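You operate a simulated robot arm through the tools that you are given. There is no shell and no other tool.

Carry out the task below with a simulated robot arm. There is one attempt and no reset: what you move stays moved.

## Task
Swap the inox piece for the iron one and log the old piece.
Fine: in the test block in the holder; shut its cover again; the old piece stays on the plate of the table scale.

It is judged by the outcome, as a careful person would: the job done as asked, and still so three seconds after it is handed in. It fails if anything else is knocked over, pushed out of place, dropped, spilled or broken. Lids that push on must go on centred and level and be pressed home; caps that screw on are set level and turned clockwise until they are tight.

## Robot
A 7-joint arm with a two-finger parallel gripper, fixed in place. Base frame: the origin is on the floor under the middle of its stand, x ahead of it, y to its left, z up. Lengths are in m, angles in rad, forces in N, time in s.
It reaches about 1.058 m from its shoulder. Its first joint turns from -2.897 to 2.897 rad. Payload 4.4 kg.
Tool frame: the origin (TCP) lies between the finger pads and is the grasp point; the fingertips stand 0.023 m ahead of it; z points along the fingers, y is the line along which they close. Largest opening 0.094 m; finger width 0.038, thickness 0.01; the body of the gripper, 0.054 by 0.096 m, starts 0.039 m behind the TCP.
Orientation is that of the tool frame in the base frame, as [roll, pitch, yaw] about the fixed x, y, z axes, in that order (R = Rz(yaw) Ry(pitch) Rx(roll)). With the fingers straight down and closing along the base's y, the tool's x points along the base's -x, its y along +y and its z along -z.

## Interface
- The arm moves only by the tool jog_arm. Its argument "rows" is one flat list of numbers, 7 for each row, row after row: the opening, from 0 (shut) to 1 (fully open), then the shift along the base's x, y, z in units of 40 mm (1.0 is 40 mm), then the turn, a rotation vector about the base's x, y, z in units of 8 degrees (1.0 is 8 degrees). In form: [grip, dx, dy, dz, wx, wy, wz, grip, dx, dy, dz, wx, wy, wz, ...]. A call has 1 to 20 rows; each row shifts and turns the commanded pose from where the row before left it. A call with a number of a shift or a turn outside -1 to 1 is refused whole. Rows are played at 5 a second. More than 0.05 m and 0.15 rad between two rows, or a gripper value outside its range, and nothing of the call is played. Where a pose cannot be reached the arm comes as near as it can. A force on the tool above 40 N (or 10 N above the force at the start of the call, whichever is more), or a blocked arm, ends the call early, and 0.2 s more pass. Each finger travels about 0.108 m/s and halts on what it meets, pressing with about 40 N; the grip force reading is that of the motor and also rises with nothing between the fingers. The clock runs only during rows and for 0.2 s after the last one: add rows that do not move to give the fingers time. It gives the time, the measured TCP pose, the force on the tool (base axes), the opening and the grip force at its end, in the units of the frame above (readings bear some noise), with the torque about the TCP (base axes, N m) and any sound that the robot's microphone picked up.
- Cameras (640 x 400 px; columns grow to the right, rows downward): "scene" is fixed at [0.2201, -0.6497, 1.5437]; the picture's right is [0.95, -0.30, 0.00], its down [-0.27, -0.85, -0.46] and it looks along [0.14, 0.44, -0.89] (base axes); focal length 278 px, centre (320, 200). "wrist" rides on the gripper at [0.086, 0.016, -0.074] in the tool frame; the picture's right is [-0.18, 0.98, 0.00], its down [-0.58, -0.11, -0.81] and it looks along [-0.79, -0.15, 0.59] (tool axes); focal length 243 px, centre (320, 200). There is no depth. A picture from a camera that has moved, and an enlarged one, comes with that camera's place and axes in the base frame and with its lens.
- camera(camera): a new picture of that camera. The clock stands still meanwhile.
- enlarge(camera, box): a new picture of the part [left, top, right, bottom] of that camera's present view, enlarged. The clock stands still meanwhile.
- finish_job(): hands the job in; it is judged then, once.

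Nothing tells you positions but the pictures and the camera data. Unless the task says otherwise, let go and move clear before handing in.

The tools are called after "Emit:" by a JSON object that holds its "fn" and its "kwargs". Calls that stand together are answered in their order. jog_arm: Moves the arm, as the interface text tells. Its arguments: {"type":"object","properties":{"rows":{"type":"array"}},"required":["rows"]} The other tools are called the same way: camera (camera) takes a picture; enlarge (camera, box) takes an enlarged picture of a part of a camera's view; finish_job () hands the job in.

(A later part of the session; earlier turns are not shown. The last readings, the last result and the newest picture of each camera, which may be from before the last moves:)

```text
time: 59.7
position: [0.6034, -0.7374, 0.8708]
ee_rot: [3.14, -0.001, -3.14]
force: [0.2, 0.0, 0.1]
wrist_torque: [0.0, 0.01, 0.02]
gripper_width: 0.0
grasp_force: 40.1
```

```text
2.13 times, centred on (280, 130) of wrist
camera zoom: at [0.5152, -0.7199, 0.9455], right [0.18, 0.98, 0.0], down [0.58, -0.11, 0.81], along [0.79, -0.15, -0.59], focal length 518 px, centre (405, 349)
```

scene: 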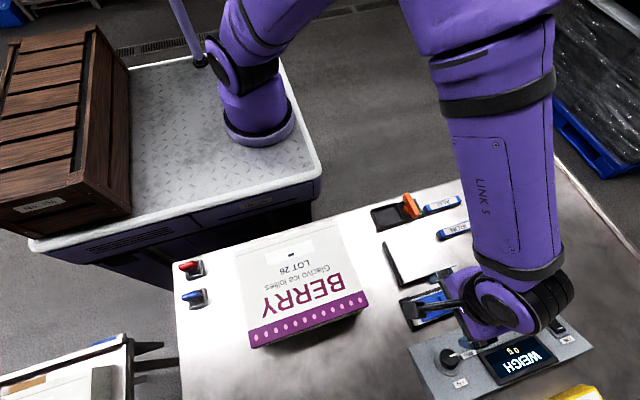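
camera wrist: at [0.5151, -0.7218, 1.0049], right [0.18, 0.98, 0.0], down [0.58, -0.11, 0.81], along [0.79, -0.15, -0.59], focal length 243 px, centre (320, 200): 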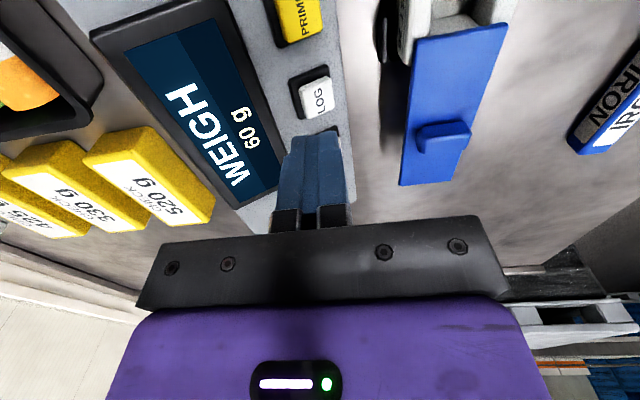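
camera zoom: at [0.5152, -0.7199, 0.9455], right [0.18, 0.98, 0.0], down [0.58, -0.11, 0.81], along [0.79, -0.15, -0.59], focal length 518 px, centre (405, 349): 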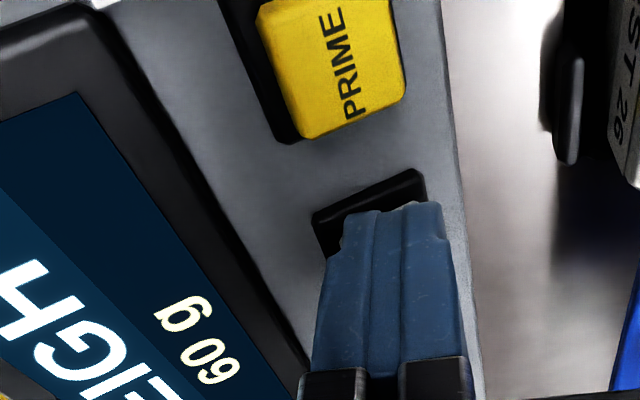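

Emit:
{"fn": "jog_arm", "kwargs": {"rows": [0, 0, 0, -0.03, 0, 0, 0, 0, 0, 0, 0, 0, 0, 0]}}

Emit:
{"fn": "jog_arm", "kwargs": {"rows": [0, 0, 0, -0.03, 0, 0, 0, 0, 0, 0, 0, 0, 0, 0]}}

Emit:
{"fn": "jog_arm", "kwargs": {"rows": [0, 0, 0, -0.03, 0, 0, 0, 0, 0, 0, 0, 0, 0, 0]}}

Emit:
{"fn": "enlarge", "kwargs": {"camera": "wrist", "box": [130, 40, 430, 220]}}

```text
time: 60.3
position: [0.6029, -0.7357, 0.8682]
ee_rot: [3.141, -0.001, -3.14]
force: [-0.2, 0.6, 0.8]
wrist_torque: [-0.03, -0.03, 0.0]
gripper_width: 0.0002
grasp_force: 40.0
```

```text
time: 60.9
position: [0.6035, -0.7379, 0.8682]
ee_rot: [3.14, 0.0, -3.14]
force: [0.5, 0.8, 0.5]
wrist_torque: [0.02, 0.0, 0.01]
gripper_width: 0.0
grasp_force: 40.0
```

```text
time: 61.5
position: [0.6027, -0.7371, 0.8678]
ee_rot: [3.139, 0.0, -3.14]
force: [0.9, -0.7, 1.1]
wrist_torque: [-0.02, -0.03, 0.0]
gripper_width: 0.0
grasp_force: 39.8
```

```text
2.13 times, centred on (280, 130) of wrist
camera zoom: at [0.5147, -0.7201, 0.9426], right [0.18, 0.98, 0.0], down [0.58, -0.11, 0.81], along [0.79, -0.15, -0.59], focal length 518 px, centre (405, 349)
```

zoom: 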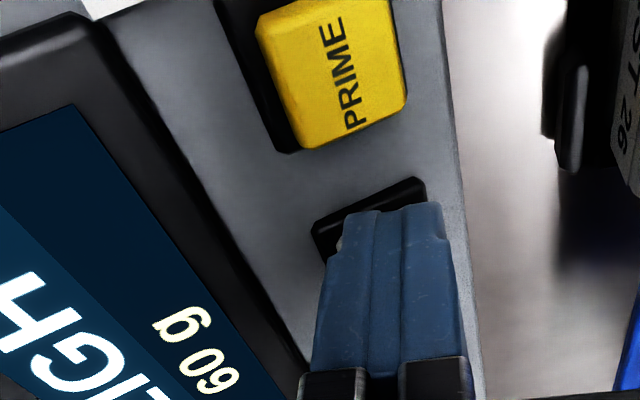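

Emit:
{"fn": "jog_arm", "kwargs": {"rows": [0, 0, 0, -0.03, 0, 0, 0, 0, 0, 0, 0, 0, 0, 0]}}

Emit:
{"fn": "jog_arm", "kwargs": {"rows": [0, 0, 0, -0.03, 0, 0, 0, 0, 0, 0, 0, 0, 0, 0]}}

Emit:
{"fn": "enlarge", "kwargs": {"camera": "wrist", "box": [130, 40, 430, 220]}}

Emit:
{"fn": "enlarge", "kwargs": {"camera": "scene", "box": [400, 280, 600, 400]}}

```text
time: 62.1
position: [0.6015, -0.7368, 0.8661]
ee_rot: [3.139, -0.001, -3.141]
force: [-1.4, -0.3, 1.7]
wrist_torque: [0.0, 0.0, -0.01]
gripper_width: 0.0
grasp_force: 40.1
heard: click
```

```text
time: 62.7
position: [0.6028, -0.7368, 0.8651]
ee_rot: [3.139, 0.0, -3.14]
force: [-1.4, 0.3, 2.3]
wrist_torque: [-0.01, 0.03, -0.04]
gripper_width: 0.0001
grasp_force: 40.3
```

```text
2.13 times, centred on (280, 130) of wrist
camera zoom: at [0.515, -0.7196, 0.9401], right [0.18, 0.98, 0.0], down [0.58, -0.11, 0.81], along [0.79, -0.15, -0.59], focal length 518 px, centre (405, 349)
```

zoom: 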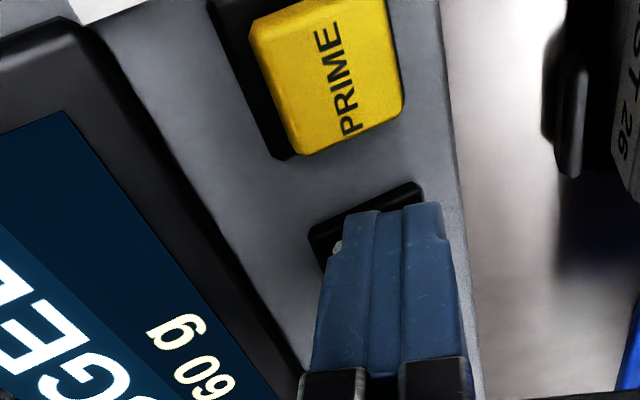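

```text
3.20 times, centred on (500, 340) of scene
camera zoom: at [0.2201, -0.6497, 1.5437], right [0.95, -0.3, 0.0], down [-0.27, -0.85, -0.46], along [0.14, 0.44, -0.89], focal length 888 px, centre (-256, -248)
```

zoom: 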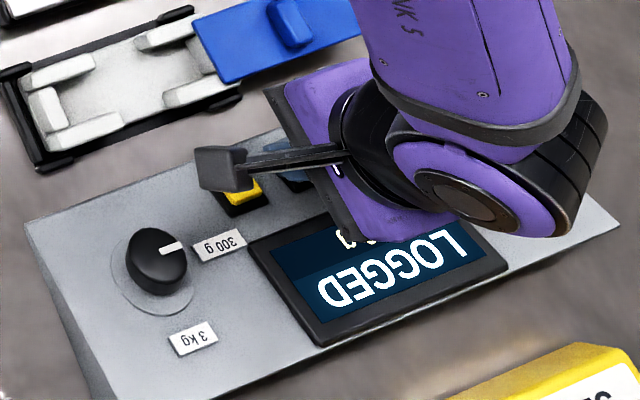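

Click heard and the display shows "LOGGED" with 60 g. I rise and go to the IRON piece near (0.66, -0.497).

Emit:
{"fn": "jog_arm", "kwargs": {"rows": [0, 0, 0, 0.4, 0, 0, 0, 0, 0, 0, 0.8, 0, 0, 0, 0, 0, 0, 0.8, 0, 0, 0, 0.3, 0.18, 0.75, 0, 0, 0, 0, 0.6, 0.18, 0.75, 0, 0, 0, 0, 0.6, 0.18, 0.75, 0, 0, 0, 0, 0.6, 0.18, 0.75, 0, 0, 0, 0, 0.6, 0.18, 0.75, 0, 0, 0, 0, 0.6, 0.18, 0.75, 0, 0, 0, 0, 0.6, 0.18, 0.75, 0, 0, 0, 0, 0.6, 0.18, 0.75, 0, 0, 0, 0, 0.6, 0, 0, 0, 0, 0, 0]}}

Emit:
{"fn": "camera", "kwargs": {"camera": "wrist"}}

Emit:
{"fn": "enlarge", "kwargs": {"camera": "wrist", "box": [200, 0, 440, 200]}}

Emit:
{"fn": "camera", "kwargs": {"camera": "scene"}}

```text
time: 65.3
position: [0.6588, -0.4969, 0.9446]
ee_rot: [3.14, -0.002, -3.14]
force: [0.2, 0.0, 1.1]
wrist_torque: [0.0, 0.02, 0.0]
gripper_width: 0.0564
grasp_force: 0.0
```

```text
taken
camera wrist: at [0.5722, -0.4798, 1.0195], right [0.18, 0.98, 0.0], down [0.58, -0.11, 0.81], along [0.79, -0.15, -0.59], focal length 243 px, centre (320, 200)
```

wrist: 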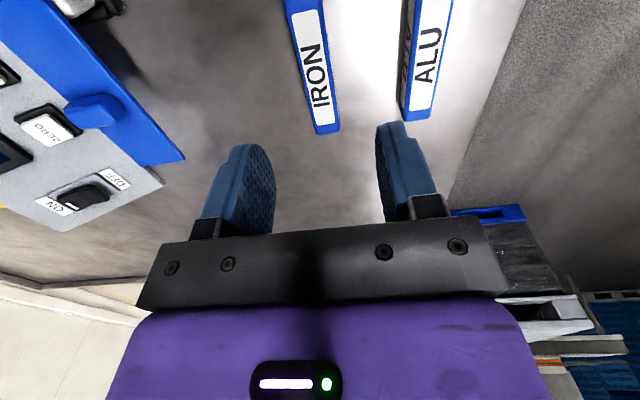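

```text
2.00 times, centred on (320, 100) of wrist
camera zoom: at [0.5722, -0.4798, 1.0195], right [0.18, 0.98, 0.0], down [0.58, -0.11, 0.81], along [0.79, -0.15, -0.59], focal length 485 px, centre (320, 400)
```

zoom: 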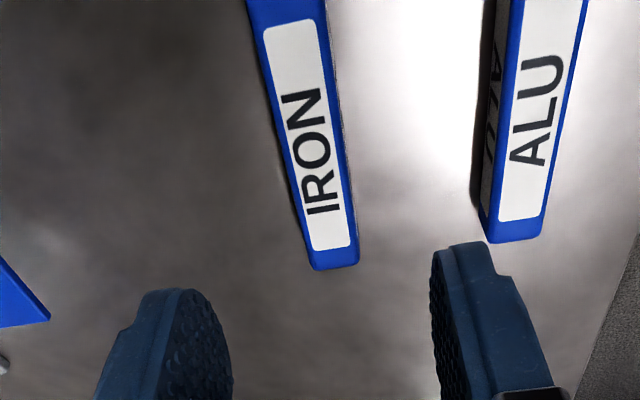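

```text
taken
```

scene: 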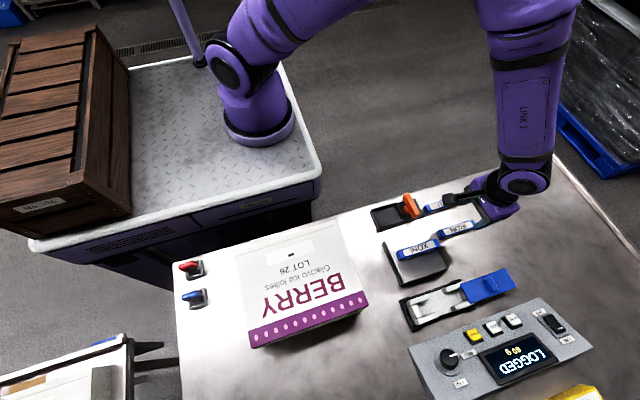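

IRON lies aligned with x, spanning about x 0.611–0.717 at y ≈ -0.498. I align and descend over it.

Emit:
{"fn": "jog_arm", "kwargs": {"rows": [0.5, 0.12, -0.05, -0.5, 0, 0, 0, 0.5, 0, 0, -0.5, 0, 0, 0, 0.5, 0, 0, -0.5, 0, 0, 0, 0.5, 0, 0, -0.3, 0, 0, 0, 0.5, 0, 0, 0, 0, 0, 0]}}

Emit:
{"fn": "camera", "kwargs": {"camera": "wrist"}}

Emit:
{"fn": "enlarge", "kwargs": {"camera": "scene", "box": [400, 180, 520, 260]}}

```text
time: 66.5
position: [0.6654, -0.5003, 0.8735]
ee_rot: [3.14, 0.001, -3.141]
force: [-0.1, 0.6, 0.0]
wrist_torque: [0.02, -0.03, -0.05]
gripper_width: 0.0472
grasp_force: 0.2
```

```text
taken
camera wrist: at [0.5779, -0.4826, 0.9478], right [0.18, 0.98, 0.0], down [0.58, -0.11, 0.81], along [0.79, -0.15, -0.59], focal length 243 px, centre (320, 200)
```

wrist: 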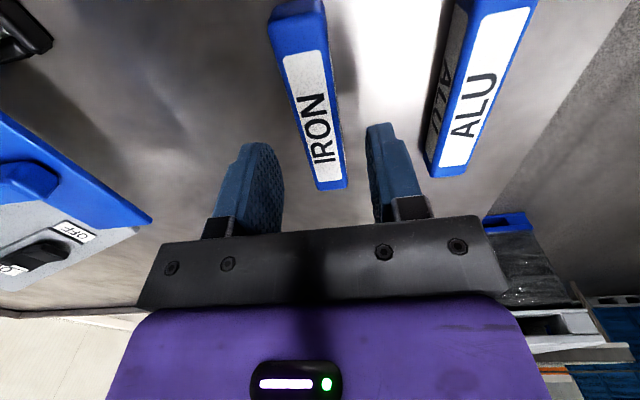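

```text
5.00 times, centred on (460, 220) of scene
camera zoom: at [0.2201, -0.6497, 1.5437], right [0.95, -0.3, 0.0], down [-0.27, -0.85, -0.46], along [0.14, 0.44, -0.89], focal length 1388 px, centre (-380, 100)
```

zoom: 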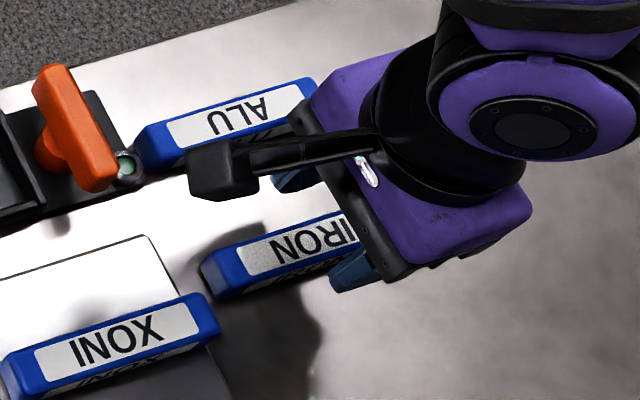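

IRON is centred in y; I shift +4 mm in x to grip at its middle, descend and grip.

Emit:
{"fn": "jog_arm", "kwargs": {"rows": [0.5, 0.11, 0, -0.25, 0, 0, 0, 0.5, 0, 0, -0.25, 0, 0, 0, 0.5, 0, 0, -0.25, 0, 0, 0, 0.5, 0, 0, 0, 0, 0, 0]}}

Emit:
{"fn": "jog_arm", "kwargs": {"rows": [0.3, 0, 0, 0, 0, 0, 0, 0.2, 0, 0, 0, 0, 0, 0, 0, 0, 0, 0, 0, 0, 0, 0, 0, 0, 0, 0, 0, 0]}}

Emit:
{"fn": "camera", "kwargs": {"camera": "wrist"}}

```text
time: 67.5
position: [0.6675, -0.4996, 0.8419]
ee_rot: [3.14, 0.0, -3.138]
force: [0.5, 1.2, 0.1]
wrist_torque: [-0.03, 0.02, -0.02]
gripper_width: 0.0471
grasp_force: 0.1
```

```text
time: 68.5
position: [0.6682, -0.4979, 0.8436]
ee_rot: [3.14, 0.0, -3.141]
force: [0.0, 0.1, 0.5]
wrist_torque: [-0.02, 0.06, 0.03]
gripper_width: 0.0229
grasp_force: 39.7
```

```text
taken
camera wrist: at [0.5811, -0.4821, 0.918], right [0.18, 0.98, 0.0], down [0.58, -0.11, 0.81], along [0.79, -0.15, -0.59], focal length 243 px, centre (320, 200)
```

wrist: 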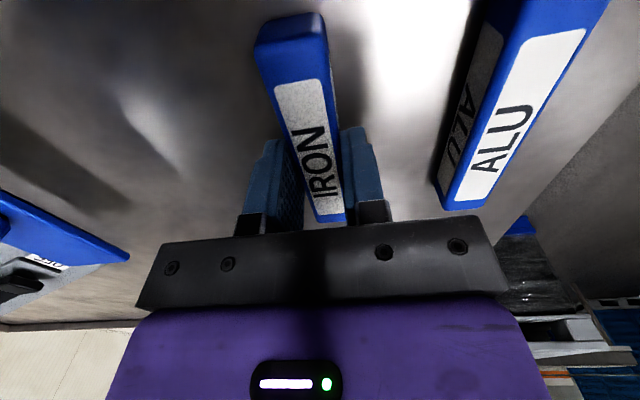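

IRON is gripped (22.9 mm). Lift and carry it above the open slot.

Emit:
{"fn": "jog_arm", "kwargs": {"rows": [0, 0, 0, 0.3, 0, 0, 0, 0, 0, 0, 0.6, 0, 0, 0, 0, 0, 0, 0.9, 0, 0, 0, 0, 0, 0, 0.9, 0, 0, 0, 0, -0.612, -0.648, 0, 0, 0, 0, 0, -0.612, -0.648, 0, 0, 0, 0, 0, -0.612, -0.648, 0, 0, 0, 0, 0, -0.612, -0.648, 0, 0, 0, 0, 0, -0.612, -0.648, 0, 0, 0, 0, 0, -0.612, -0.648, 0, 0, 0, 0, 0, 0, 0, 0, 0, 0, 0]}}

Emit:
{"fn": "camera", "kwargs": {"camera": "wrist"}}

Emit:
{"fn": "enlarge", "kwargs": {"camera": "scene", "box": [396, 260, 516, 335]}}

Emit:
{"fn": "enlarge", "kwargs": {"camera": "scene", "box": [360, 190, 520, 290]}}

```text
time: 70.9
position: [0.5216, -0.6558, 0.9504]
ee_rot: [3.141, 0.0, -3.142]
force: [0.8, 0.5, -1.1]
wrist_torque: [0.0, -0.02, 0.0]
gripper_width: 0.0228
grasp_force: 39.9
```

```text
taken
camera wrist: at [0.4352, -0.6385, 1.025], right [0.18, 0.98, 0.0], down [0.58, -0.11, 0.81], along [0.79, -0.15, -0.59], focal length 243 px, centre (320, 200)
```

wrist: 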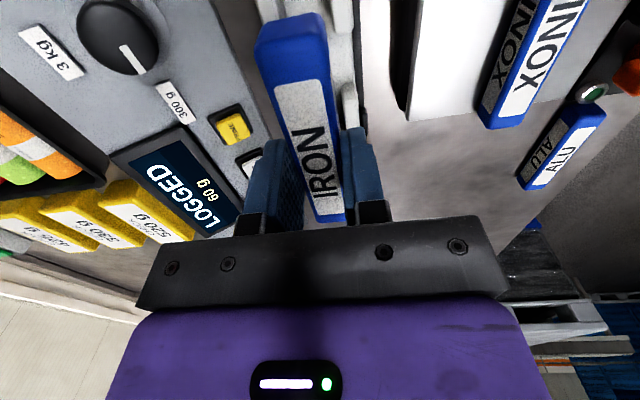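

```text
5.33 times, centred on (456, 298) of scene
camera zoom: at [0.2201, -0.6497, 1.5437], right [0.95, -0.3, 0.0], down [-0.27, -0.85, -0.46], along [0.14, 0.44, -0.89], focal length 1480 px, centre (-405, -320)
```

zoom: 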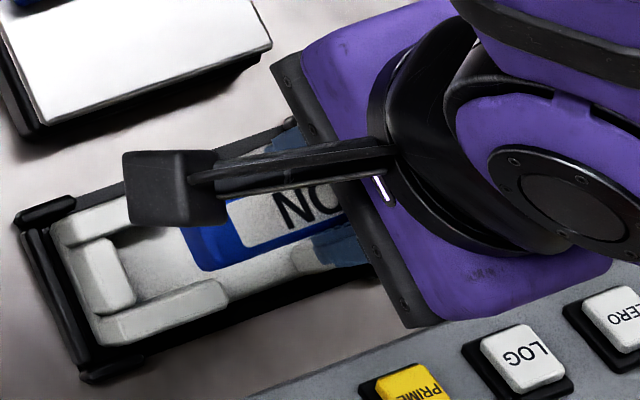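

```text
4.00 times, centred on (440, 240) of scene
camera zoom: at [0.2201, -0.6497, 1.5437], right [0.95, -0.3, 0.0], down [-0.27, -0.85, -0.46], along [0.14, 0.44, -0.89], focal length 1110 px, centre (-160, 40)
```

zoom: 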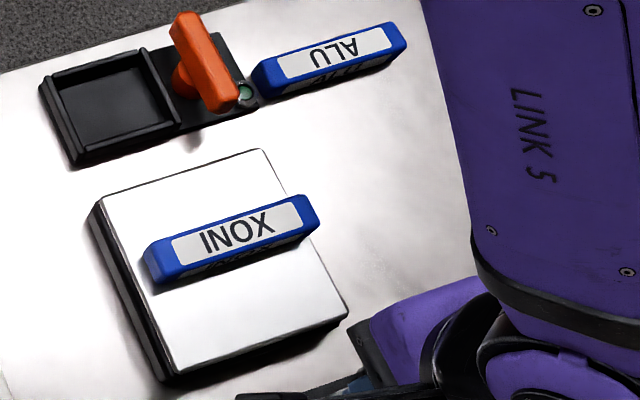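

INOX remains on the plate and the display still shows LOGGED 60 g. I fine-align and lower IRON toward the slot in steps.

Emit:
{"fn": "jog_arm", "kwargs": {"rows": [0, -0.02, 0.025, -0.3, 0, 0, 0, 0, 0, 0, -0.3, 0, 0, 0, 0, 0, 0, -0.3, 0, 0, 0, 0, 0, 0, -0.15, 0, 0, 0, 0, 0, 0, 0, 0, 0, 0]}}

Emit:
{"fn": "enlarge", "kwargs": {"camera": "wrist", "box": [210, 0, 430, 220]}}

Emit:
{"fn": "enlarge", "kwargs": {"camera": "scene", "box": [396, 270, 484, 335]}}

```text
time: 72.1
position: [0.5211, -0.6525, 0.9091]
ee_rot: [3.139, 0.0, -3.14]
force: [0.0, 0.5, 0.4]
wrist_torque: [0.0, -0.01, 0.0]
gripper_width: 0.0229
grasp_force: 39.8
```

```text
1.82 times, centred on (320, 110) of wrist
camera zoom: at [0.4337, -0.6358, 0.9838], right [0.18, 0.98, 0.0], down [0.58, -0.11, 0.81], along [0.79, -0.15, -0.59], focal length 441 px, centre (320, 364)
```

zoom: 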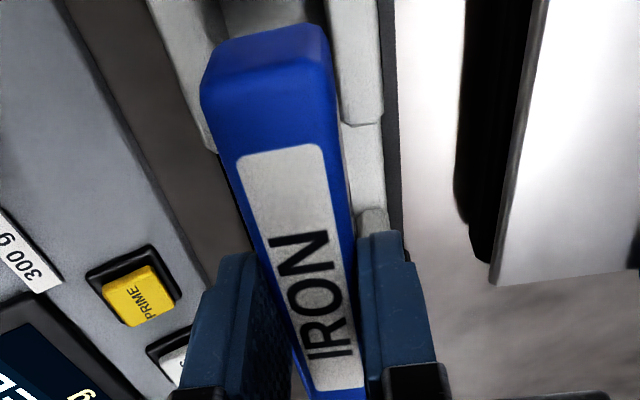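

```text
6.15 times, centred on (440, 302) of scene
camera zoom: at [0.2201, -0.6497, 1.5437], right [0.95, -0.3, 0.0], down [-0.27, -0.85, -0.46], along [0.14, 0.44, -0.89], focal length 1708 px, centre (-418, -431)
```

zoom: 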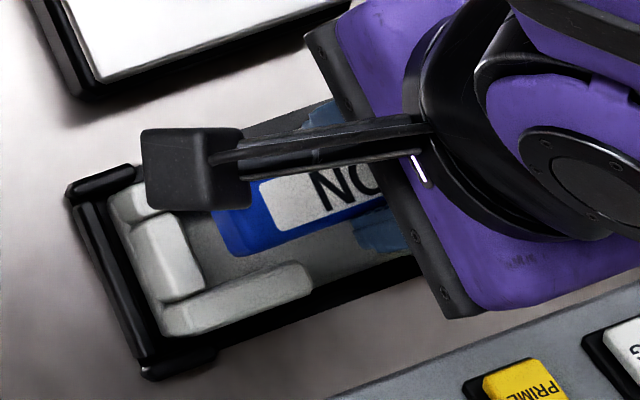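

Emit:
{"fn": "jog_arm", "kwargs": {"rows": [0, 0.01, -0.04, -0.2, 0, 0, 0, 0, 0, 0, -0.2, 0, 0, 0, 0, 0, 0, 0, 0, 0, 0]}}

Emit:
{"fn": "enlarge", "kwargs": {"camera": "wrist", "box": [210, 0, 430, 220]}}

```text
time: 72.9
position: [0.5224, -0.6543, 0.8918]
ee_rot: [3.138, 0.002, -3.139]
force: [0.7, 0.7, -1.0]
wrist_torque: [-0.01, 0.0, 0.0]
gripper_width: 0.0228
grasp_force: 40.2
```

```text
1.82 times, centred on (320, 110) of wrist
camera zoom: at [0.4347, -0.6369, 0.9682], right [0.18, 0.98, 0.0], down [0.58, -0.11, 0.81], along [0.79, -0.15, -0.59], focal length 441 px, centre (320, 364)
```

zoom: 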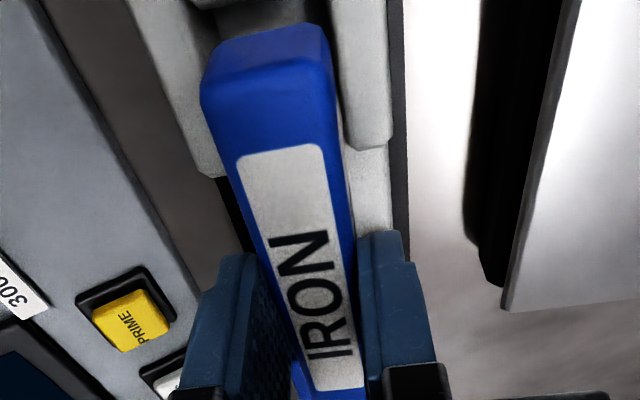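

Emit:
{"fn": "jog_arm", "kwargs": {"rows": [0, -0.01, 0, -0.05, 0, 0, 0, 0, 0, 0, -0.05, 0, 0, 0, 0, 0, 0, 0, 0, 0, 0]}}

Emit:
{"fn": "jog_arm", "kwargs": {"rows": [0, 0, 0, -0.05, 0, 0, 0, 0, 0, 0, -0.05, 0, 0, 0, 0, 0, 0, 0, 0, 0, 0]}}

Emit:
{"fn": "jog_arm", "kwargs": {"rows": [0, 0, 0, -0.05, 0, 0, 0, 0, 0, 0, -0.05, 0, 0, 0, 0, 0, 0, 0, 0, 0, 0]}}

Emit:
{"fn": "enlarge", "kwargs": {"camera": "wrist", "box": [210, 0, 430, 220]}}

```text
time: 73.7
position: [0.5216, -0.6549, 0.8884]
ee_rot: [3.141, 0.002, -3.14]
force: [-0.1, 0.3, 0.2]
wrist_torque: [-0.01, 0.01, 0.03]
gripper_width: 0.023
grasp_force: 40.1
```

```text
time: 74.5
position: [0.5206, -0.6559, 0.885]
ee_rot: [3.139, 0.001, -3.139]
force: [0.3, -0.6, -1.2]
wrist_torque: [0.0, -0.01, -0.01]
gripper_width: 0.0227
grasp_force: 40.4
```

```text
time: 75.3
position: [0.521, -0.6542, 0.8816]
ee_rot: [3.139, 0.001, -3.14]
force: [-0.3, -0.2, -0.7]
wrist_torque: [0.0, -0.01, 0.04]
gripper_width: 0.0229
grasp_force: 39.6
```

```text
1.82 times, centred on (320, 110) of wrist
camera zoom: at [0.4341, -0.6377, 0.9558], right [0.18, 0.98, 0.0], down [0.58, -0.11, 0.81], along [0.79, -0.15, -0.59], focal length 441 px, centre (320, 364)
```

zoom: 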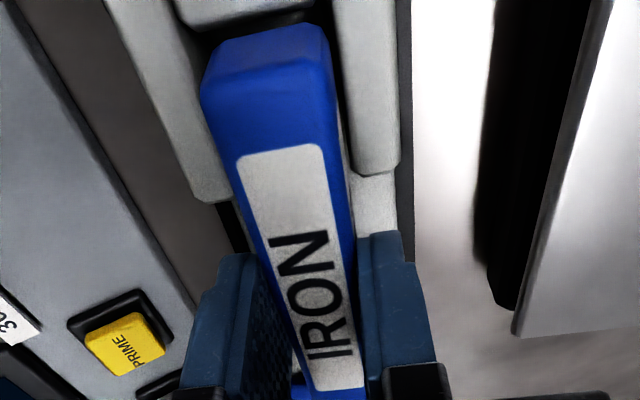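

Emit:
{"fn": "jog_arm", "kwargs": {"rows": [0, 0.0125, 0, -0.05, 0, 0, 0, 0, 0, 0, -0.05, 0, 0, 0, 0, 0, 0, 0, 0, 0, 0]}}

Emit:
{"fn": "jog_arm", "kwargs": {"rows": [0, 0, 0, -0.05, 0, 0, 0, 0, 0, 0, -0.05, 0, 0, 0, 0, 0, 0, 0, 0, 0, 0]}}

Emit:
{"fn": "jog_arm", "kwargs": {"rows": [0, 0, 0, -0.05, 0, 0, 0, 0, 0, 0, 0, 0, 0, 0]}}

Emit:
{"fn": "jog_arm", "kwargs": {"rows": [0, 0, 0, -0.05, 0, 0, 0, 0, 0, 0, 0, 0, 0, 0]}}

Emit:
{"fn": "enlarge", "kwargs": {"camera": "wrist", "box": [210, 0, 430, 220]}}

```text
time: 76.1
position: [0.5221, -0.6545, 0.8763]
ee_rot: [3.138, -0.001, -3.138]
force: [0.0, -0.4, -0.3]
wrist_torque: [0.02, 0.0, 0.0]
gripper_width: 0.0228
grasp_force: 40.1
```

```text
time: 76.9
position: [0.5215, -0.6548, 0.8735]
ee_rot: [3.139, -0.001, -3.14]
force: [0.0, 0.0, -0.4]
wrist_torque: [-0.03, 0.02, -0.01]
gripper_width: 0.0229
grasp_force: 40.3
```

```text
time: 77.5
position: [0.5215, -0.6556, 0.87]
ee_rot: [3.14, -0.001, -3.14]
force: [-1.0, -0.3, -0.2]
wrist_torque: [-0.01, -0.02, 0.01]
gripper_width: 0.023
grasp_force: 39.7
```

```text
time: 78.1
position: [0.5216, -0.6545, 0.8684]
ee_rot: [3.141, 0.002, 3.141]
force: [1.8, -0.2, -1.2]
wrist_torque: [0.0, -0.03, 0.02]
gripper_width: 0.0227
grasp_force: 40.3
```

```text
1.82 times, centred on (320, 110) of wrist
camera zoom: at [0.4341, -0.6375, 0.9435], right [0.18, 0.98, 0.0], down [0.58, -0.11, 0.81], along [0.79, -0.15, -0.59], focal length 441 px, centre (320, 364)
```

zoom: 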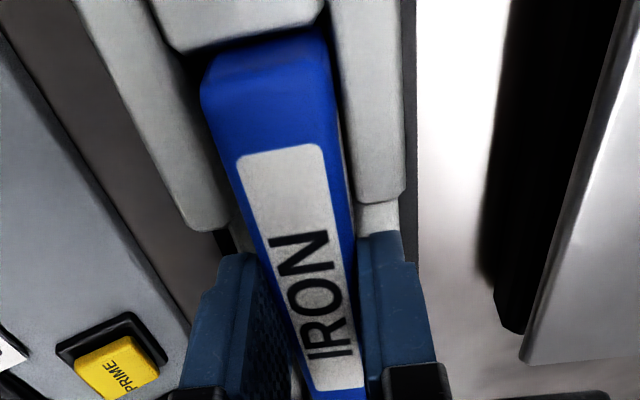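

Emit:
{"fn": "jog_arm", "kwargs": {"rows": [0, 0, 0, -0.04, 0, 0, 0, 0, 0, 0, 0, 0, 0, 0]}}

Emit:
{"fn": "jog_arm", "kwargs": {"rows": [0, 0, 0, -0.03, 0, 0, 0, 0, 0, 0, 0, 0, 0, 0]}}

Emit:
{"fn": "jog_arm", "kwargs": {"rows": [0, 0, 0, -0.03, 0, 0, 0, 0, 0, 0, 0, 0, 0, 0]}}

Emit:
{"fn": "enlarge", "kwargs": {"camera": "wrist", "box": [210, 0, 430, 220]}}

```text
time: 78.7
position: [0.5216, -0.6552, 0.8669]
ee_rot: [-3.141, 0.0, -3.141]
force: [-0.7, 0.0, -1.0]
wrist_torque: [0.04, 0.03, -0.01]
gripper_width: 0.0228
grasp_force: 40.1
```

```text
time: 79.3
position: [0.5219, -0.6545, 0.8661]
ee_rot: [3.139, 0.001, -3.138]
force: [-0.9, -0.3, -1.1]
wrist_torque: [0.01, -0.02, 0.02]
gripper_width: 0.0229
grasp_force: 39.8
```

```text
time: 79.9
position: [0.5216, -0.6548, 0.8645]
ee_rot: [-3.141, 0.0, -3.141]
force: [-0.3, -0.5, -0.5]
wrist_torque: [-0.02, 0.01, -0.02]
gripper_width: 0.0228
grasp_force: 40.2
```

```text
1.82 times, centred on (320, 110) of wrist
camera zoom: at [0.434, -0.6374, 0.94], right [0.18, 0.98, 0.0], down [0.58, -0.11, 0.81], along [0.79, -0.15, -0.59], focal length 441 px, centre (320, 364)
```

zoom: 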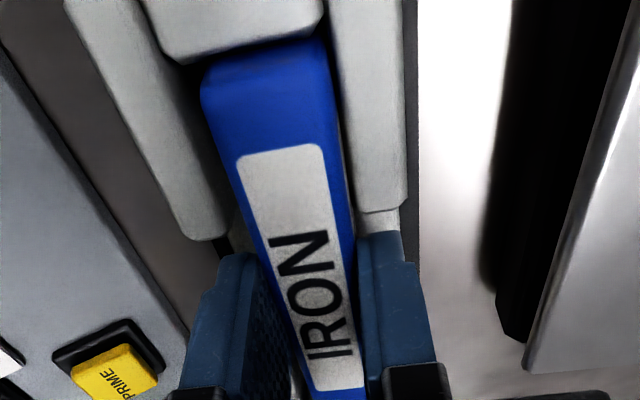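

Still going down freely; continue until the floor is felt.

Emit:
{"fn": "jog_arm", "kwargs": {"rows": [0, 0, 0, -0.03, 0, 0, 0, 0, 0, 0, 0, 0, 0, 0]}}

Emit:
{"fn": "jog_arm", "kwargs": {"rows": [0, 0, 0, -0.03, 0, 0, 0, 0, 0, 0, 0, 0, 0, 0]}}

Emit:
{"fn": "jog_arm", "kwargs": {"rows": [0, 0, 0, -0.03, 0, 0, 0, 0, 0, 0, 0, 0, 0, 0]}}

```text
time: 80.5
position: [0.5221, -0.6543, 0.8637]
ee_rot: [3.138, -0.001, -3.14]
force: [0.0, -0.4, -0.5]
wrist_torque: [0.0, 0.03, 0.0]
gripper_width: 0.0231
grasp_force: 40.0
```

```text
time: 81.1
position: [0.5227, -0.654, 0.8619]
ee_rot: [3.139, 0.0, -3.141]
force: [-0.2, -0.2, -1.1]
wrist_torque: [0.02, -0.06, -0.02]
gripper_width: 0.023
grasp_force: 40.4
```

```text
time: 81.7
position: [0.5232, -0.6545, 0.8617]
ee_rot: [3.141, 0.0, -3.14]
force: [0.0, -1.0, -1.4]
wrist_torque: [0.01, 0.01, 0.01]
gripper_width: 0.0228
grasp_force: 40.0
```

Emit:
{"fn": "jog_arm", "kwargs": {"rows": [0, 0, 0, -0.03, 0, 0, 0, 0, 0, 0, 0, 0, 0, 0]}}

Emit:
{"fn": "jog_arm", "kwargs": {"rows": [0, 0, 0, -0.03, 0, 0, 0, 0, 0, 0, 0, 0, 0, 0]}}

Emit:
{"fn": "enlarge", "kwargs": {"camera": "wrist", "box": [210, 0, 430, 220]}}

Emit:
{"fn": "enlarge", "kwargs": {"camera": "scene", "box": [396, 270, 484, 335]}}

```text
time: 82.3
position: [0.5216, -0.6546, 0.8595]
ee_rot: [3.139, 0.0, -3.139]
force: [0.2, -0.2, -0.7]
wrist_torque: [-0.03, 0.0, 0.03]
gripper_width: 0.0228
grasp_force: 39.9
```

```text
time: 82.9
position: [0.5209, -0.6547, 0.8581]
ee_rot: [3.141, 0.0, -3.14]
force: [-0.2, -0.2, 0.0]
wrist_torque: [-0.01, 0.01, -0.01]
gripper_width: 0.023
grasp_force: 39.2
```

```text
1.82 times, centred on (320, 110) of wrist
camera zoom: at [0.4343, -0.6376, 0.9336], right [0.18, 0.98, 0.0], down [0.58, -0.11, 0.81], along [0.79, -0.15, -0.59], focal length 441 px, centre (320, 364)
```

zoom: 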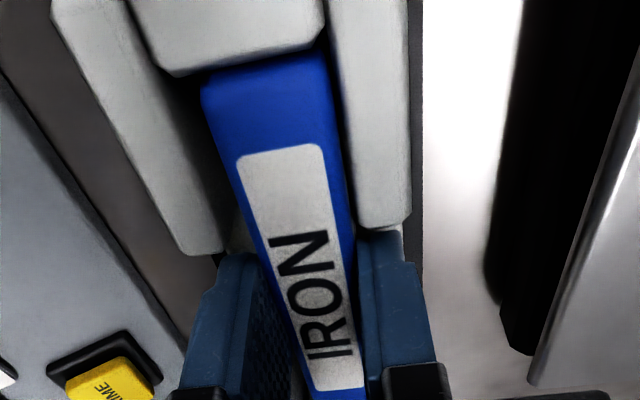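

```text
6.15 times, centred on (440, 302) of scene
camera zoom: at [0.2201, -0.6497, 1.5437], right [0.95, -0.3, 0.0], down [-0.27, -0.85, -0.46], along [0.14, 0.44, -0.89], focal length 1708 px, centre (-418, -431)
```

zoom: 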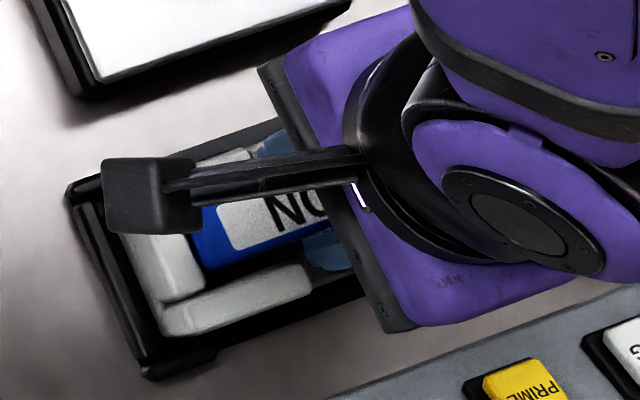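

Emit:
{"fn": "jog_arm", "kwargs": {"rows": [0, 0, 0, -0.03, 0, 0, 0, 0, 0, 0, 0, 0, 0, 0]}}

Emit:
{"fn": "jog_arm", "kwargs": {"rows": [0, 0, 0, -0.03, 0, 0, 0, 0, 0, 0, 0, 0, 0, 0]}}

Emit:
{"fn": "jog_arm", "kwargs": {"rows": [0, 0, 0, -0.03, 0, 0, 0, 0, 0, 0, 0, 0, 0, 0]}}

```text
time: 83.5
position: [0.5203, -0.6539, 0.8567]
ee_rot: [3.14, 0.0, -3.14]
force: [0.4, 0.7, 0.2]
wrist_torque: [0.0, -0.02, -0.01]
gripper_width: 0.0226
grasp_force: 39.2
```

```text
time: 84.1
position: [0.5215, -0.6539, 0.8546]
ee_rot: [3.14, -0.001, -3.139]
force: [0.3, -0.5, -0.7]
wrist_torque: [-0.02, 0.0, -0.02]
gripper_width: 0.0229
grasp_force: 40.2
```

```text
time: 84.7
position: [0.5209, -0.6544, 0.8558]
ee_rot: [3.141, -0.001, -3.139]
force: [-0.6, 0.4, -0.4]
wrist_torque: [0.03, -0.01, 0.01]
gripper_width: 0.0229
grasp_force: 40.2
```

Emit:
{"fn": "jog_arm", "kwargs": {"rows": [0, 0, 0, -0.03, 0, 0, 0, 0, 0, 0, 0, 0, 0, 0]}}

Emit:
{"fn": "jog_arm", "kwargs": {"rows": [0, 0, 0, -0.03, 0, 0, 0, 0, 0, 0, 0, 0, 0, 0]}}

Emit:
{"fn": "enlarge", "kwargs": {"camera": "wrist", "box": [210, 0, 430, 220]}}

```text
time: 85.3
position: [0.521, -0.6541, 0.8536]
ee_rot: [3.141, 0.001, -3.14]
force: [-0.2, 1.0, 4.5]
wrist_torque: [0.02, 0.12, 0.02]
gripper_width: 0.0229
grasp_force: 39.6
```

```text
time: 85.9
position: [0.5221, -0.6544, 0.8531]
ee_rot: [-3.14, 0.001, -3.14]
force: [-2.5, 4.5, 18.2]
wrist_torque: [0.12, 0.35, 0.0]
gripper_width: 0.0228
grasp_force: 40.1
```

```text
1.82 times, centred on (320, 110) of wrist
camera zoom: at [0.4342, -0.6374, 0.9288], right [0.18, 0.98, 0.0], down [0.58, -0.11, 0.81], along [0.79, -0.15, -0.59], focal length 441 px, centre (320, 364)
```

zoom: 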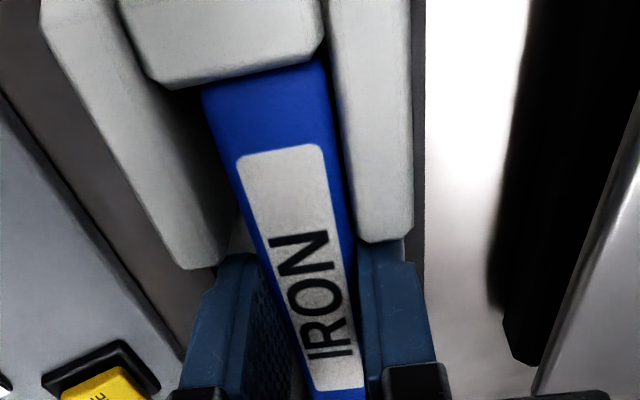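

Floor contact felt (18 N). I ease off slightly and release.

Emit:
{"fn": "jog_arm", "kwargs": {"rows": [0, 0, 0, 0.025, 0, 0, 0, 0, 0, 0, 0, 0, 0, 0]}}

Emit:
{"fn": "jog_arm", "kwargs": {"rows": [0.3, 0, 0, 0, 0, 0, 0, 0.4, 0, 0, 0, 0, 0, 0, 0.43, 0, 0, 0, 0, 0, 0, 0.43, 0, 0, 0, 0, 0, 0]}}

Emit:
{"fn": "enlarge", "kwargs": {"camera": "wrist", "box": [210, 0, 430, 220]}}

```text
time: 86.5
position: [0.5224, -0.6556, 0.855]
ee_rot: [3.14, 0.0, -3.139]
force: [-2.0, -0.7, 7.4]
wrist_torque: [-0.04, -0.01, 0.0]
gripper_width: 0.0227
grasp_force: 39.9
```

```text
time: 87.5
position: [0.5225, -0.6548, 0.854]
ee_rot: [3.14, 0.001, -3.141]
force: [0.9, -0.4, -0.2]
wrist_torque: [-0.01, 0.01, -0.01]
gripper_width: 0.0406
grasp_force: 0.2
```

```text
1.82 times, centred on (320, 110) of wrist
camera zoom: at [0.4348, -0.6376, 0.9288], right [0.18, 0.98, 0.0], down [0.58, -0.11, 0.81], along [0.79, -0.15, -0.59], focal length 441 px, centre (320, 364)
```

zoom: 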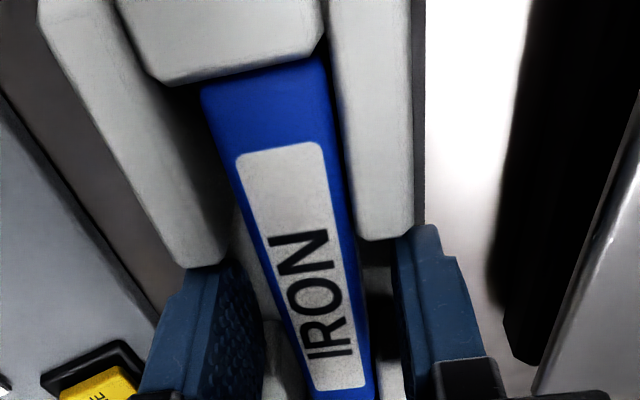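

Released; rise straight up out of the cut-outs, then check the seating.

Emit:
{"fn": "jog_arm", "kwargs": {"rows": [0.43, 0, 0, 0.1, 0, 0, 0, 0.43, 0, 0, 0.2, 0, 0, 0, 0.43, 0, 0, 0.3, 0, 0, 0, 0.43, 0, 0, 0.6, 0, 0, 0, 0.6, 0, 0, 0.8, 0, 0, 0, 0.6, 0, 0, 0.5, 0, 0, 0, 0.6, 0, 0, 0, 0, 0, 0]}}

Emit:
{"fn": "enlarge", "kwargs": {"camera": "wrist", "box": [250, 0, 390, 140]}}

Emit:
{"fn": "camera", "kwargs": {"camera": "scene"}}

Emit:
{"fn": "enlarge", "kwargs": {"camera": "scene", "box": [396, 260, 516, 335]}}

```text
time: 89.1
position: [0.5207, -0.6557, 0.9545]
ee_rot: [3.138, 0.001, -3.139]
force: [0.1, 0.1, 0.0]
wrist_torque: [-0.02, -0.03, 0.0]
gripper_width: 0.0562
grasp_force: 0.2
```

```text
2.86 times, centred on (320, 70) of wrist
camera zoom: at [0.4338, -0.6388, 1.0295], right [0.18, 0.98, 0.0], down [0.58, -0.11, 0.81], along [0.79, -0.15, -0.59], focal length 693 px, centre (320, 571)
```

zoom: 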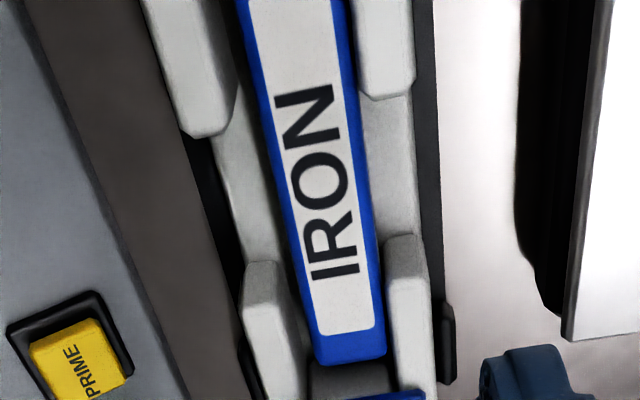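

```text
taken
```

scene: 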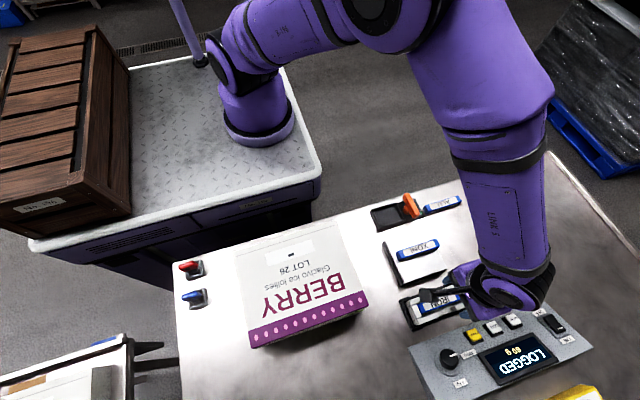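

```text
5.33 times, centred on (456, 298) of scene
camera zoom: at [0.2201, -0.6497, 1.5437], right [0.95, -0.3, 0.0], down [-0.27, -0.85, -0.46], along [0.14, 0.44, -0.89], focal length 1480 px, centre (-405, -320)
```

zoom: 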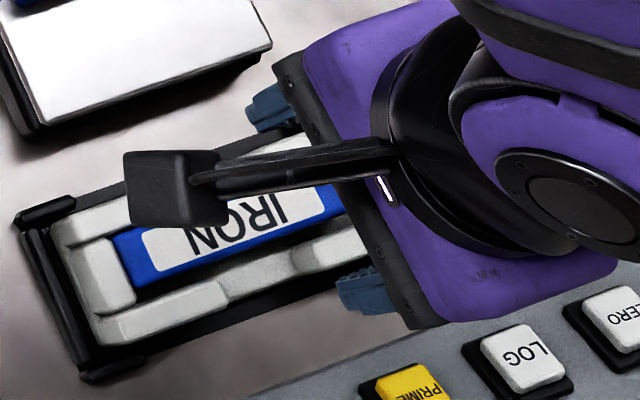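

IRON lies in the slot. I rotate to grip the cover knob again, moving above it, and then check the iron's seating from the scene camera.

Emit:
{"fn": "jog_arm", "kwargs": {"rows": [0.6, 0.253, 0, 0, 0, 0, -0.9375, 0.6, 0.253, 0, 0, 0, 0, -0.9375, 0.6, 0.253, 0, 0, 0, 0, -0.9375, 0.6, 0.253, 0, 0, 0, 0, -0.9375, 0.6, 0.253, 0, 0, 0, 0, -0.9375, 0.6, 0.253, 0, 0, 0, 0, -0.9375, 0.6, 0.253, 0, 0, 0, 0, -0.9375, 0.6, 0.253, 0, 0, 0, 0, -0.9375, 0.6, 0.253, 0, 0, 0, 0, -0.9375, 0.6, 0.253, 0, 0, 0, 0, -0.9375, 0.6, 0.253, 0, 0, 0, 0, -0.9375, 0.6, 0.253, 0, 0, 0, 0, -0.9375, 0.6, 0, 0, 0, 0, 0, 0]}}

Emit:
{"fn": "enlarge", "kwargs": {"camera": "scene", "box": [396, 275, 484, 335]}}

Emit:
{"fn": "camera", "kwargs": {"camera": "wrist"}}

Emit:
{"fn": "enlarge", "kwargs": {"camera": "wrist", "box": [20, 40, 440, 220]}}

```text
time: 91.9
position: [0.6437, -0.6568, 0.9535]
ee_rot: [3.139, -0.002, 1.569]
force: [-0.1, -1.0, 0.2]
wrist_torque: [-0.02, -0.02, -0.01]
gripper_width: 0.0565
grasp_force: 0.1
```

```text
6.67 times, centred on (440, 305) of scene
camera zoom: at [0.2201, -0.6497, 1.5437], right [0.95, -0.3, 0.0], down [-0.27, -0.85, -0.46], along [0.14, 0.44, -0.89], focal length 1851 px, centre (-480, -500)
```

zoom: 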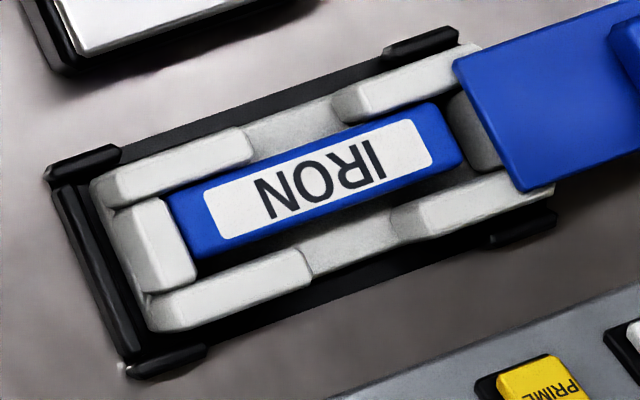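

```text
taken
camera wrist: at [0.6587, -0.5681, 1.029], right [0.98, -0.18, 0.0], down [-0.11, -0.58, 0.81], along [-0.15, -0.79, -0.59], focal length 243 px, centre (320, 200)
```

wrist: 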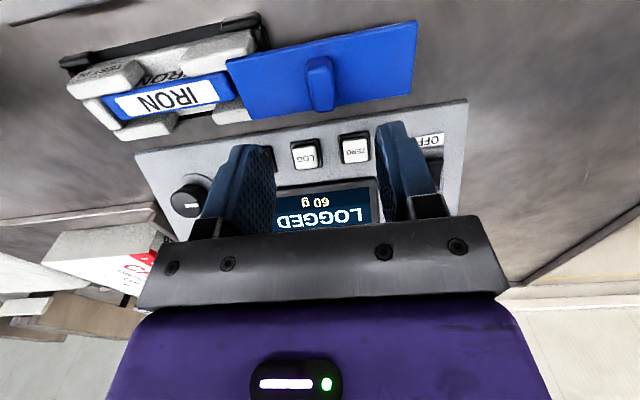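

```text
1.52 times, centred on (230, 130) of wrist
camera zoom: at [0.6587, -0.5681, 1.029], right [0.98, -0.18, 0.0], down [-0.11, -0.58, 0.81], along [-0.15, -0.79, -0.59], focal length 370 px, centre (457, 307)
```

zoom: 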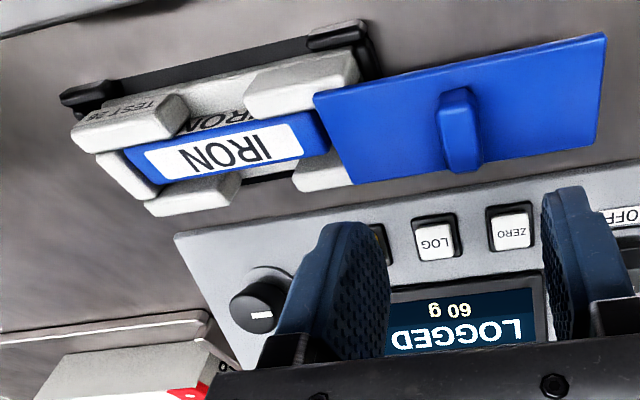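

IRON is seated flush in the slot, and the display still shows LOGGED 60 g. I lower onto the cover knob and grip it.

Emit:
{"fn": "jog_arm", "kwargs": {"rows": [0.6, 0, 0.03, -0.6, 0, 0, 0, 0.6, 0, 0, -0.6, 0, 0, 0, 0.6, 0, 0, -0.4, 0, 0, 0, 0.6, 0, 0, -0.2, 0, 0, 0, 0.6, 0, 0, 0, 0, 0, 0]}}

Emit:
{"fn": "camera", "kwargs": {"camera": "wrist"}}

```text
time: 93.1
position: [0.6434, -0.6539, 0.8813]
ee_rot: [3.14, 0.001, 1.573]
force: [-0.1, 0.4, 0.5]
wrist_torque: [-0.02, -0.01, 0.02]
gripper_width: 0.0563
grasp_force: 0.0
```

```text
taken
camera wrist: at [0.658, -0.5658, 0.957], right [0.98, -0.18, 0.0], down [-0.11, -0.58, 0.81], along [-0.15, -0.79, -0.59], focal length 243 px, centre (320, 200)
```

wrist: 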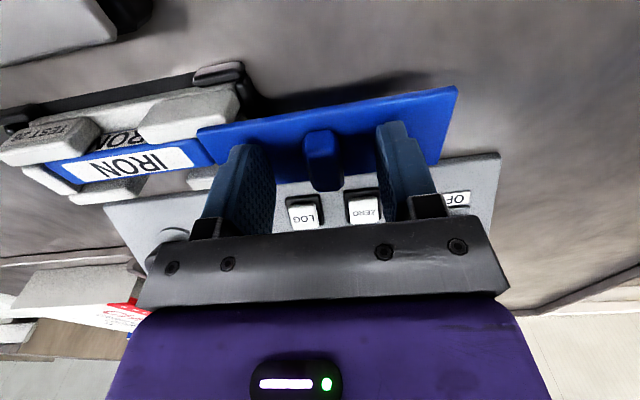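

Emit:
{"fn": "jog_arm", "kwargs": {"rows": [0.4, 0, 0, 0, 0, 0, 0, 0.25, 0, 0, 0, 0, 0, 0, 0, 0, 0, 0, 0, 0, 0, 0, 0, 0, 0, 0, 0, 0, 0, 0, 0, 0, 0, 0, 0]}}

Emit:
{"fn": "enlarge", "kwargs": {"camera": "scene", "box": [396, 260, 516, 335]}}

```text
time: 94.3
position: [0.6417, -0.6527, 0.8811]
ee_rot: [3.138, 0.0, 1.573]
force: [0.9, 0.3, -0.9]
wrist_torque: [-0.02, -0.01, 0.03]
gripper_width: 0.0171
grasp_force: 40.3
```

```text
5.33 times, centred on (456, 298) of scene
camera zoom: at [0.2201, -0.6497, 1.5437], right [0.95, -0.3, 0.0], down [-0.27, -0.85, -0.46], along [0.14, 0.44, -0.89], focal length 1480 px, centre (-405, -320)
```

zoom: 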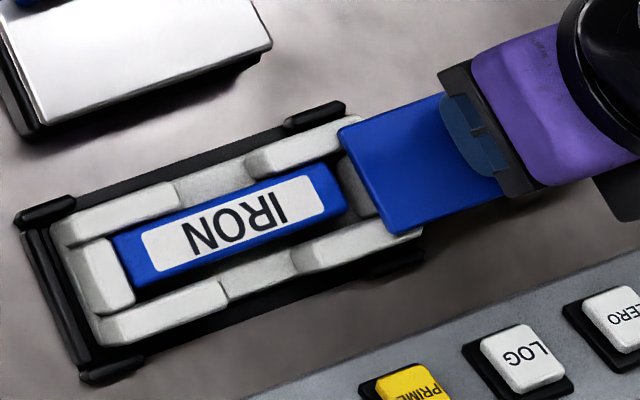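

Gripped (17 mm). Slide the cover back toward -x, checking for any snag over the iron piece.

Emit:
{"fn": "jog_arm", "kwargs": {"rows": [0, -0.1, 0, 0, 0, 0, 0, 0, -0.1, 0, 0, 0, 0, 0, 0, -0.1, 0, 0, 0, 0, 0, 0, -0.1, 0, 0, 0, 0, 0, 0, -0.1, 0, 0, 0, 0, 0, 0, -0.1, 0, 0, 0, 0, 0, 0, -0.1, 0, 0, 0, 0, 0]}}

Emit:
{"fn": "enlarge", "kwargs": {"camera": "scene", "box": [396, 260, 516, 335]}}

Emit:
{"fn": "enlarge", "kwargs": {"camera": "wrist", "box": [20, 0, 500, 230]}}

```text
time: 95.9
position: [0.6148, -0.6535, 0.8824]
ee_rot: [3.139, 0.001, 1.571]
force: [-1.1, 1.3, 1.0]
wrist_torque: [0.01, 0.06, -0.14]
gripper_width: 0.0169
grasp_force: 40.2
```

```text
5.33 times, centred on (456, 298) of scene
camera zoom: at [0.2201, -0.6497, 1.5437], right [0.95, -0.3, 0.0], down [-0.27, -0.85, -0.46], along [0.14, 0.44, -0.89], focal length 1480 px, centre (-405, -320)
```

zoom: 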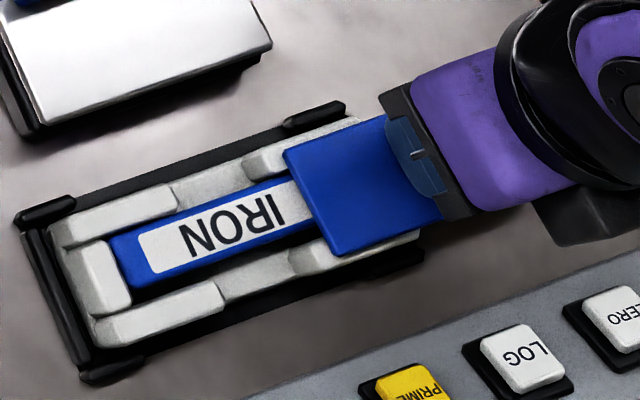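

```text
1.33 times, centred on (260, 115) of wrist
camera zoom: at [0.6298, -0.5663, 0.957], right [0.98, -0.18, 0.0], down [-0.11, -0.58, 0.81], along [-0.15, -0.79, -0.59], focal length 324 px, centre (400, 313)
```

zoom: 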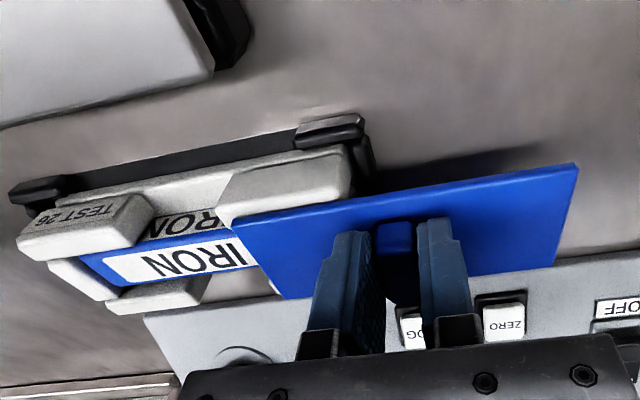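

It glides freely over the iron. Continue most of the way.

Emit:
{"fn": "jog_arm", "kwargs": {"rows": [0, -0.1, 0, 0, 0, 0, 0, 0, -0.1, 0, 0, 0, 0, 0, 0, -0.1, 0, 0, 0, 0, 0, 0, -0.1, 0, 0, 0, 0, 0, 0, -0.1, 0, 0, 0, 0, 0, 0, -0.1, 0, 0, 0, 0, 0, 0, -0.1, 0, 0, 0, 0, 0, 0, -0.1, 0, 0, 0, 0, 0, 0, -0.1, 0, 0, 0, 0, 0, 0, -0.1, 0, 0, 0, 0, 0]}}

Emit:
{"fn": "jog_arm", "kwargs": {"rows": [0, -0.1, 0, 0, 0, 0, 0, 0, -0.1, 0, 0, 0, 0, 0, 0, -0.1, 0, 0, 0, 0, 0, 0, -0.1, 0, 0, 0, 0, 0, 0, -0.1, 0, 0, 0, 0, 0, 0, -0.1, 0, 0, 0, 0, 0, 0, -0.1, 0, 0, 0, 0, 0, 0, -0.1, 0, 0, 0, 0, 0]}}

Emit:
{"fn": "enlarge", "kwargs": {"camera": "scene", "box": [396, 275, 484, 335]}}

Emit:
{"fn": "enlarge", "kwargs": {"camera": "wrist", "box": [140, 0, 500, 230]}}

```text
time: 98.1
position: [0.5735, -0.653, 0.8823]
ee_rot: [3.14, 0.002, 1.574]
force: [-0.5, -2.7, 3.6]
wrist_torque: [-0.3, 0.06, 0.08]
gripper_width: 0.017
grasp_force: 39.7
```

```text
time: 99.9
position: [0.5425, -0.6539, 0.8817]
ee_rot: [3.14, 0.001, 1.573]
force: [-0.6, 3.2, 12.2]
wrist_torque: [0.0, 0.05, 0.05]
gripper_width: 0.0169
grasp_force: 39.9
```

```text
6.67 times, centred on (440, 305) of scene
camera zoom: at [0.2201, -0.6497, 1.5437], right [0.95, -0.3, 0.0], down [-0.27, -0.85, -0.46], along [0.14, 0.44, -0.89], focal length 1851 px, centre (-480, -500)
```

zoom: 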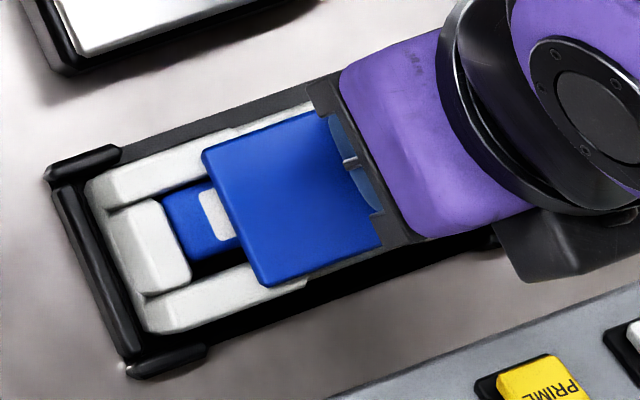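

```text
1.74 times, centred on (320, 115) of wrist
camera zoom: at [0.5582, -0.5657, 0.9569], right [0.98, -0.18, 0.0], down [-0.11, -0.58, 0.81], along [-0.15, -0.79, -0.59], focal length 422 px, centre (320, 348)
```

zoom: 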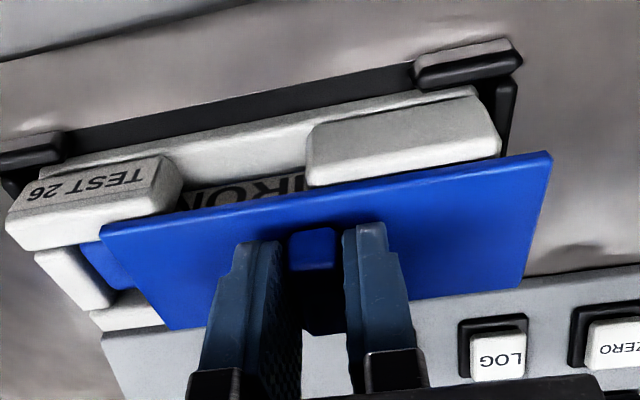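

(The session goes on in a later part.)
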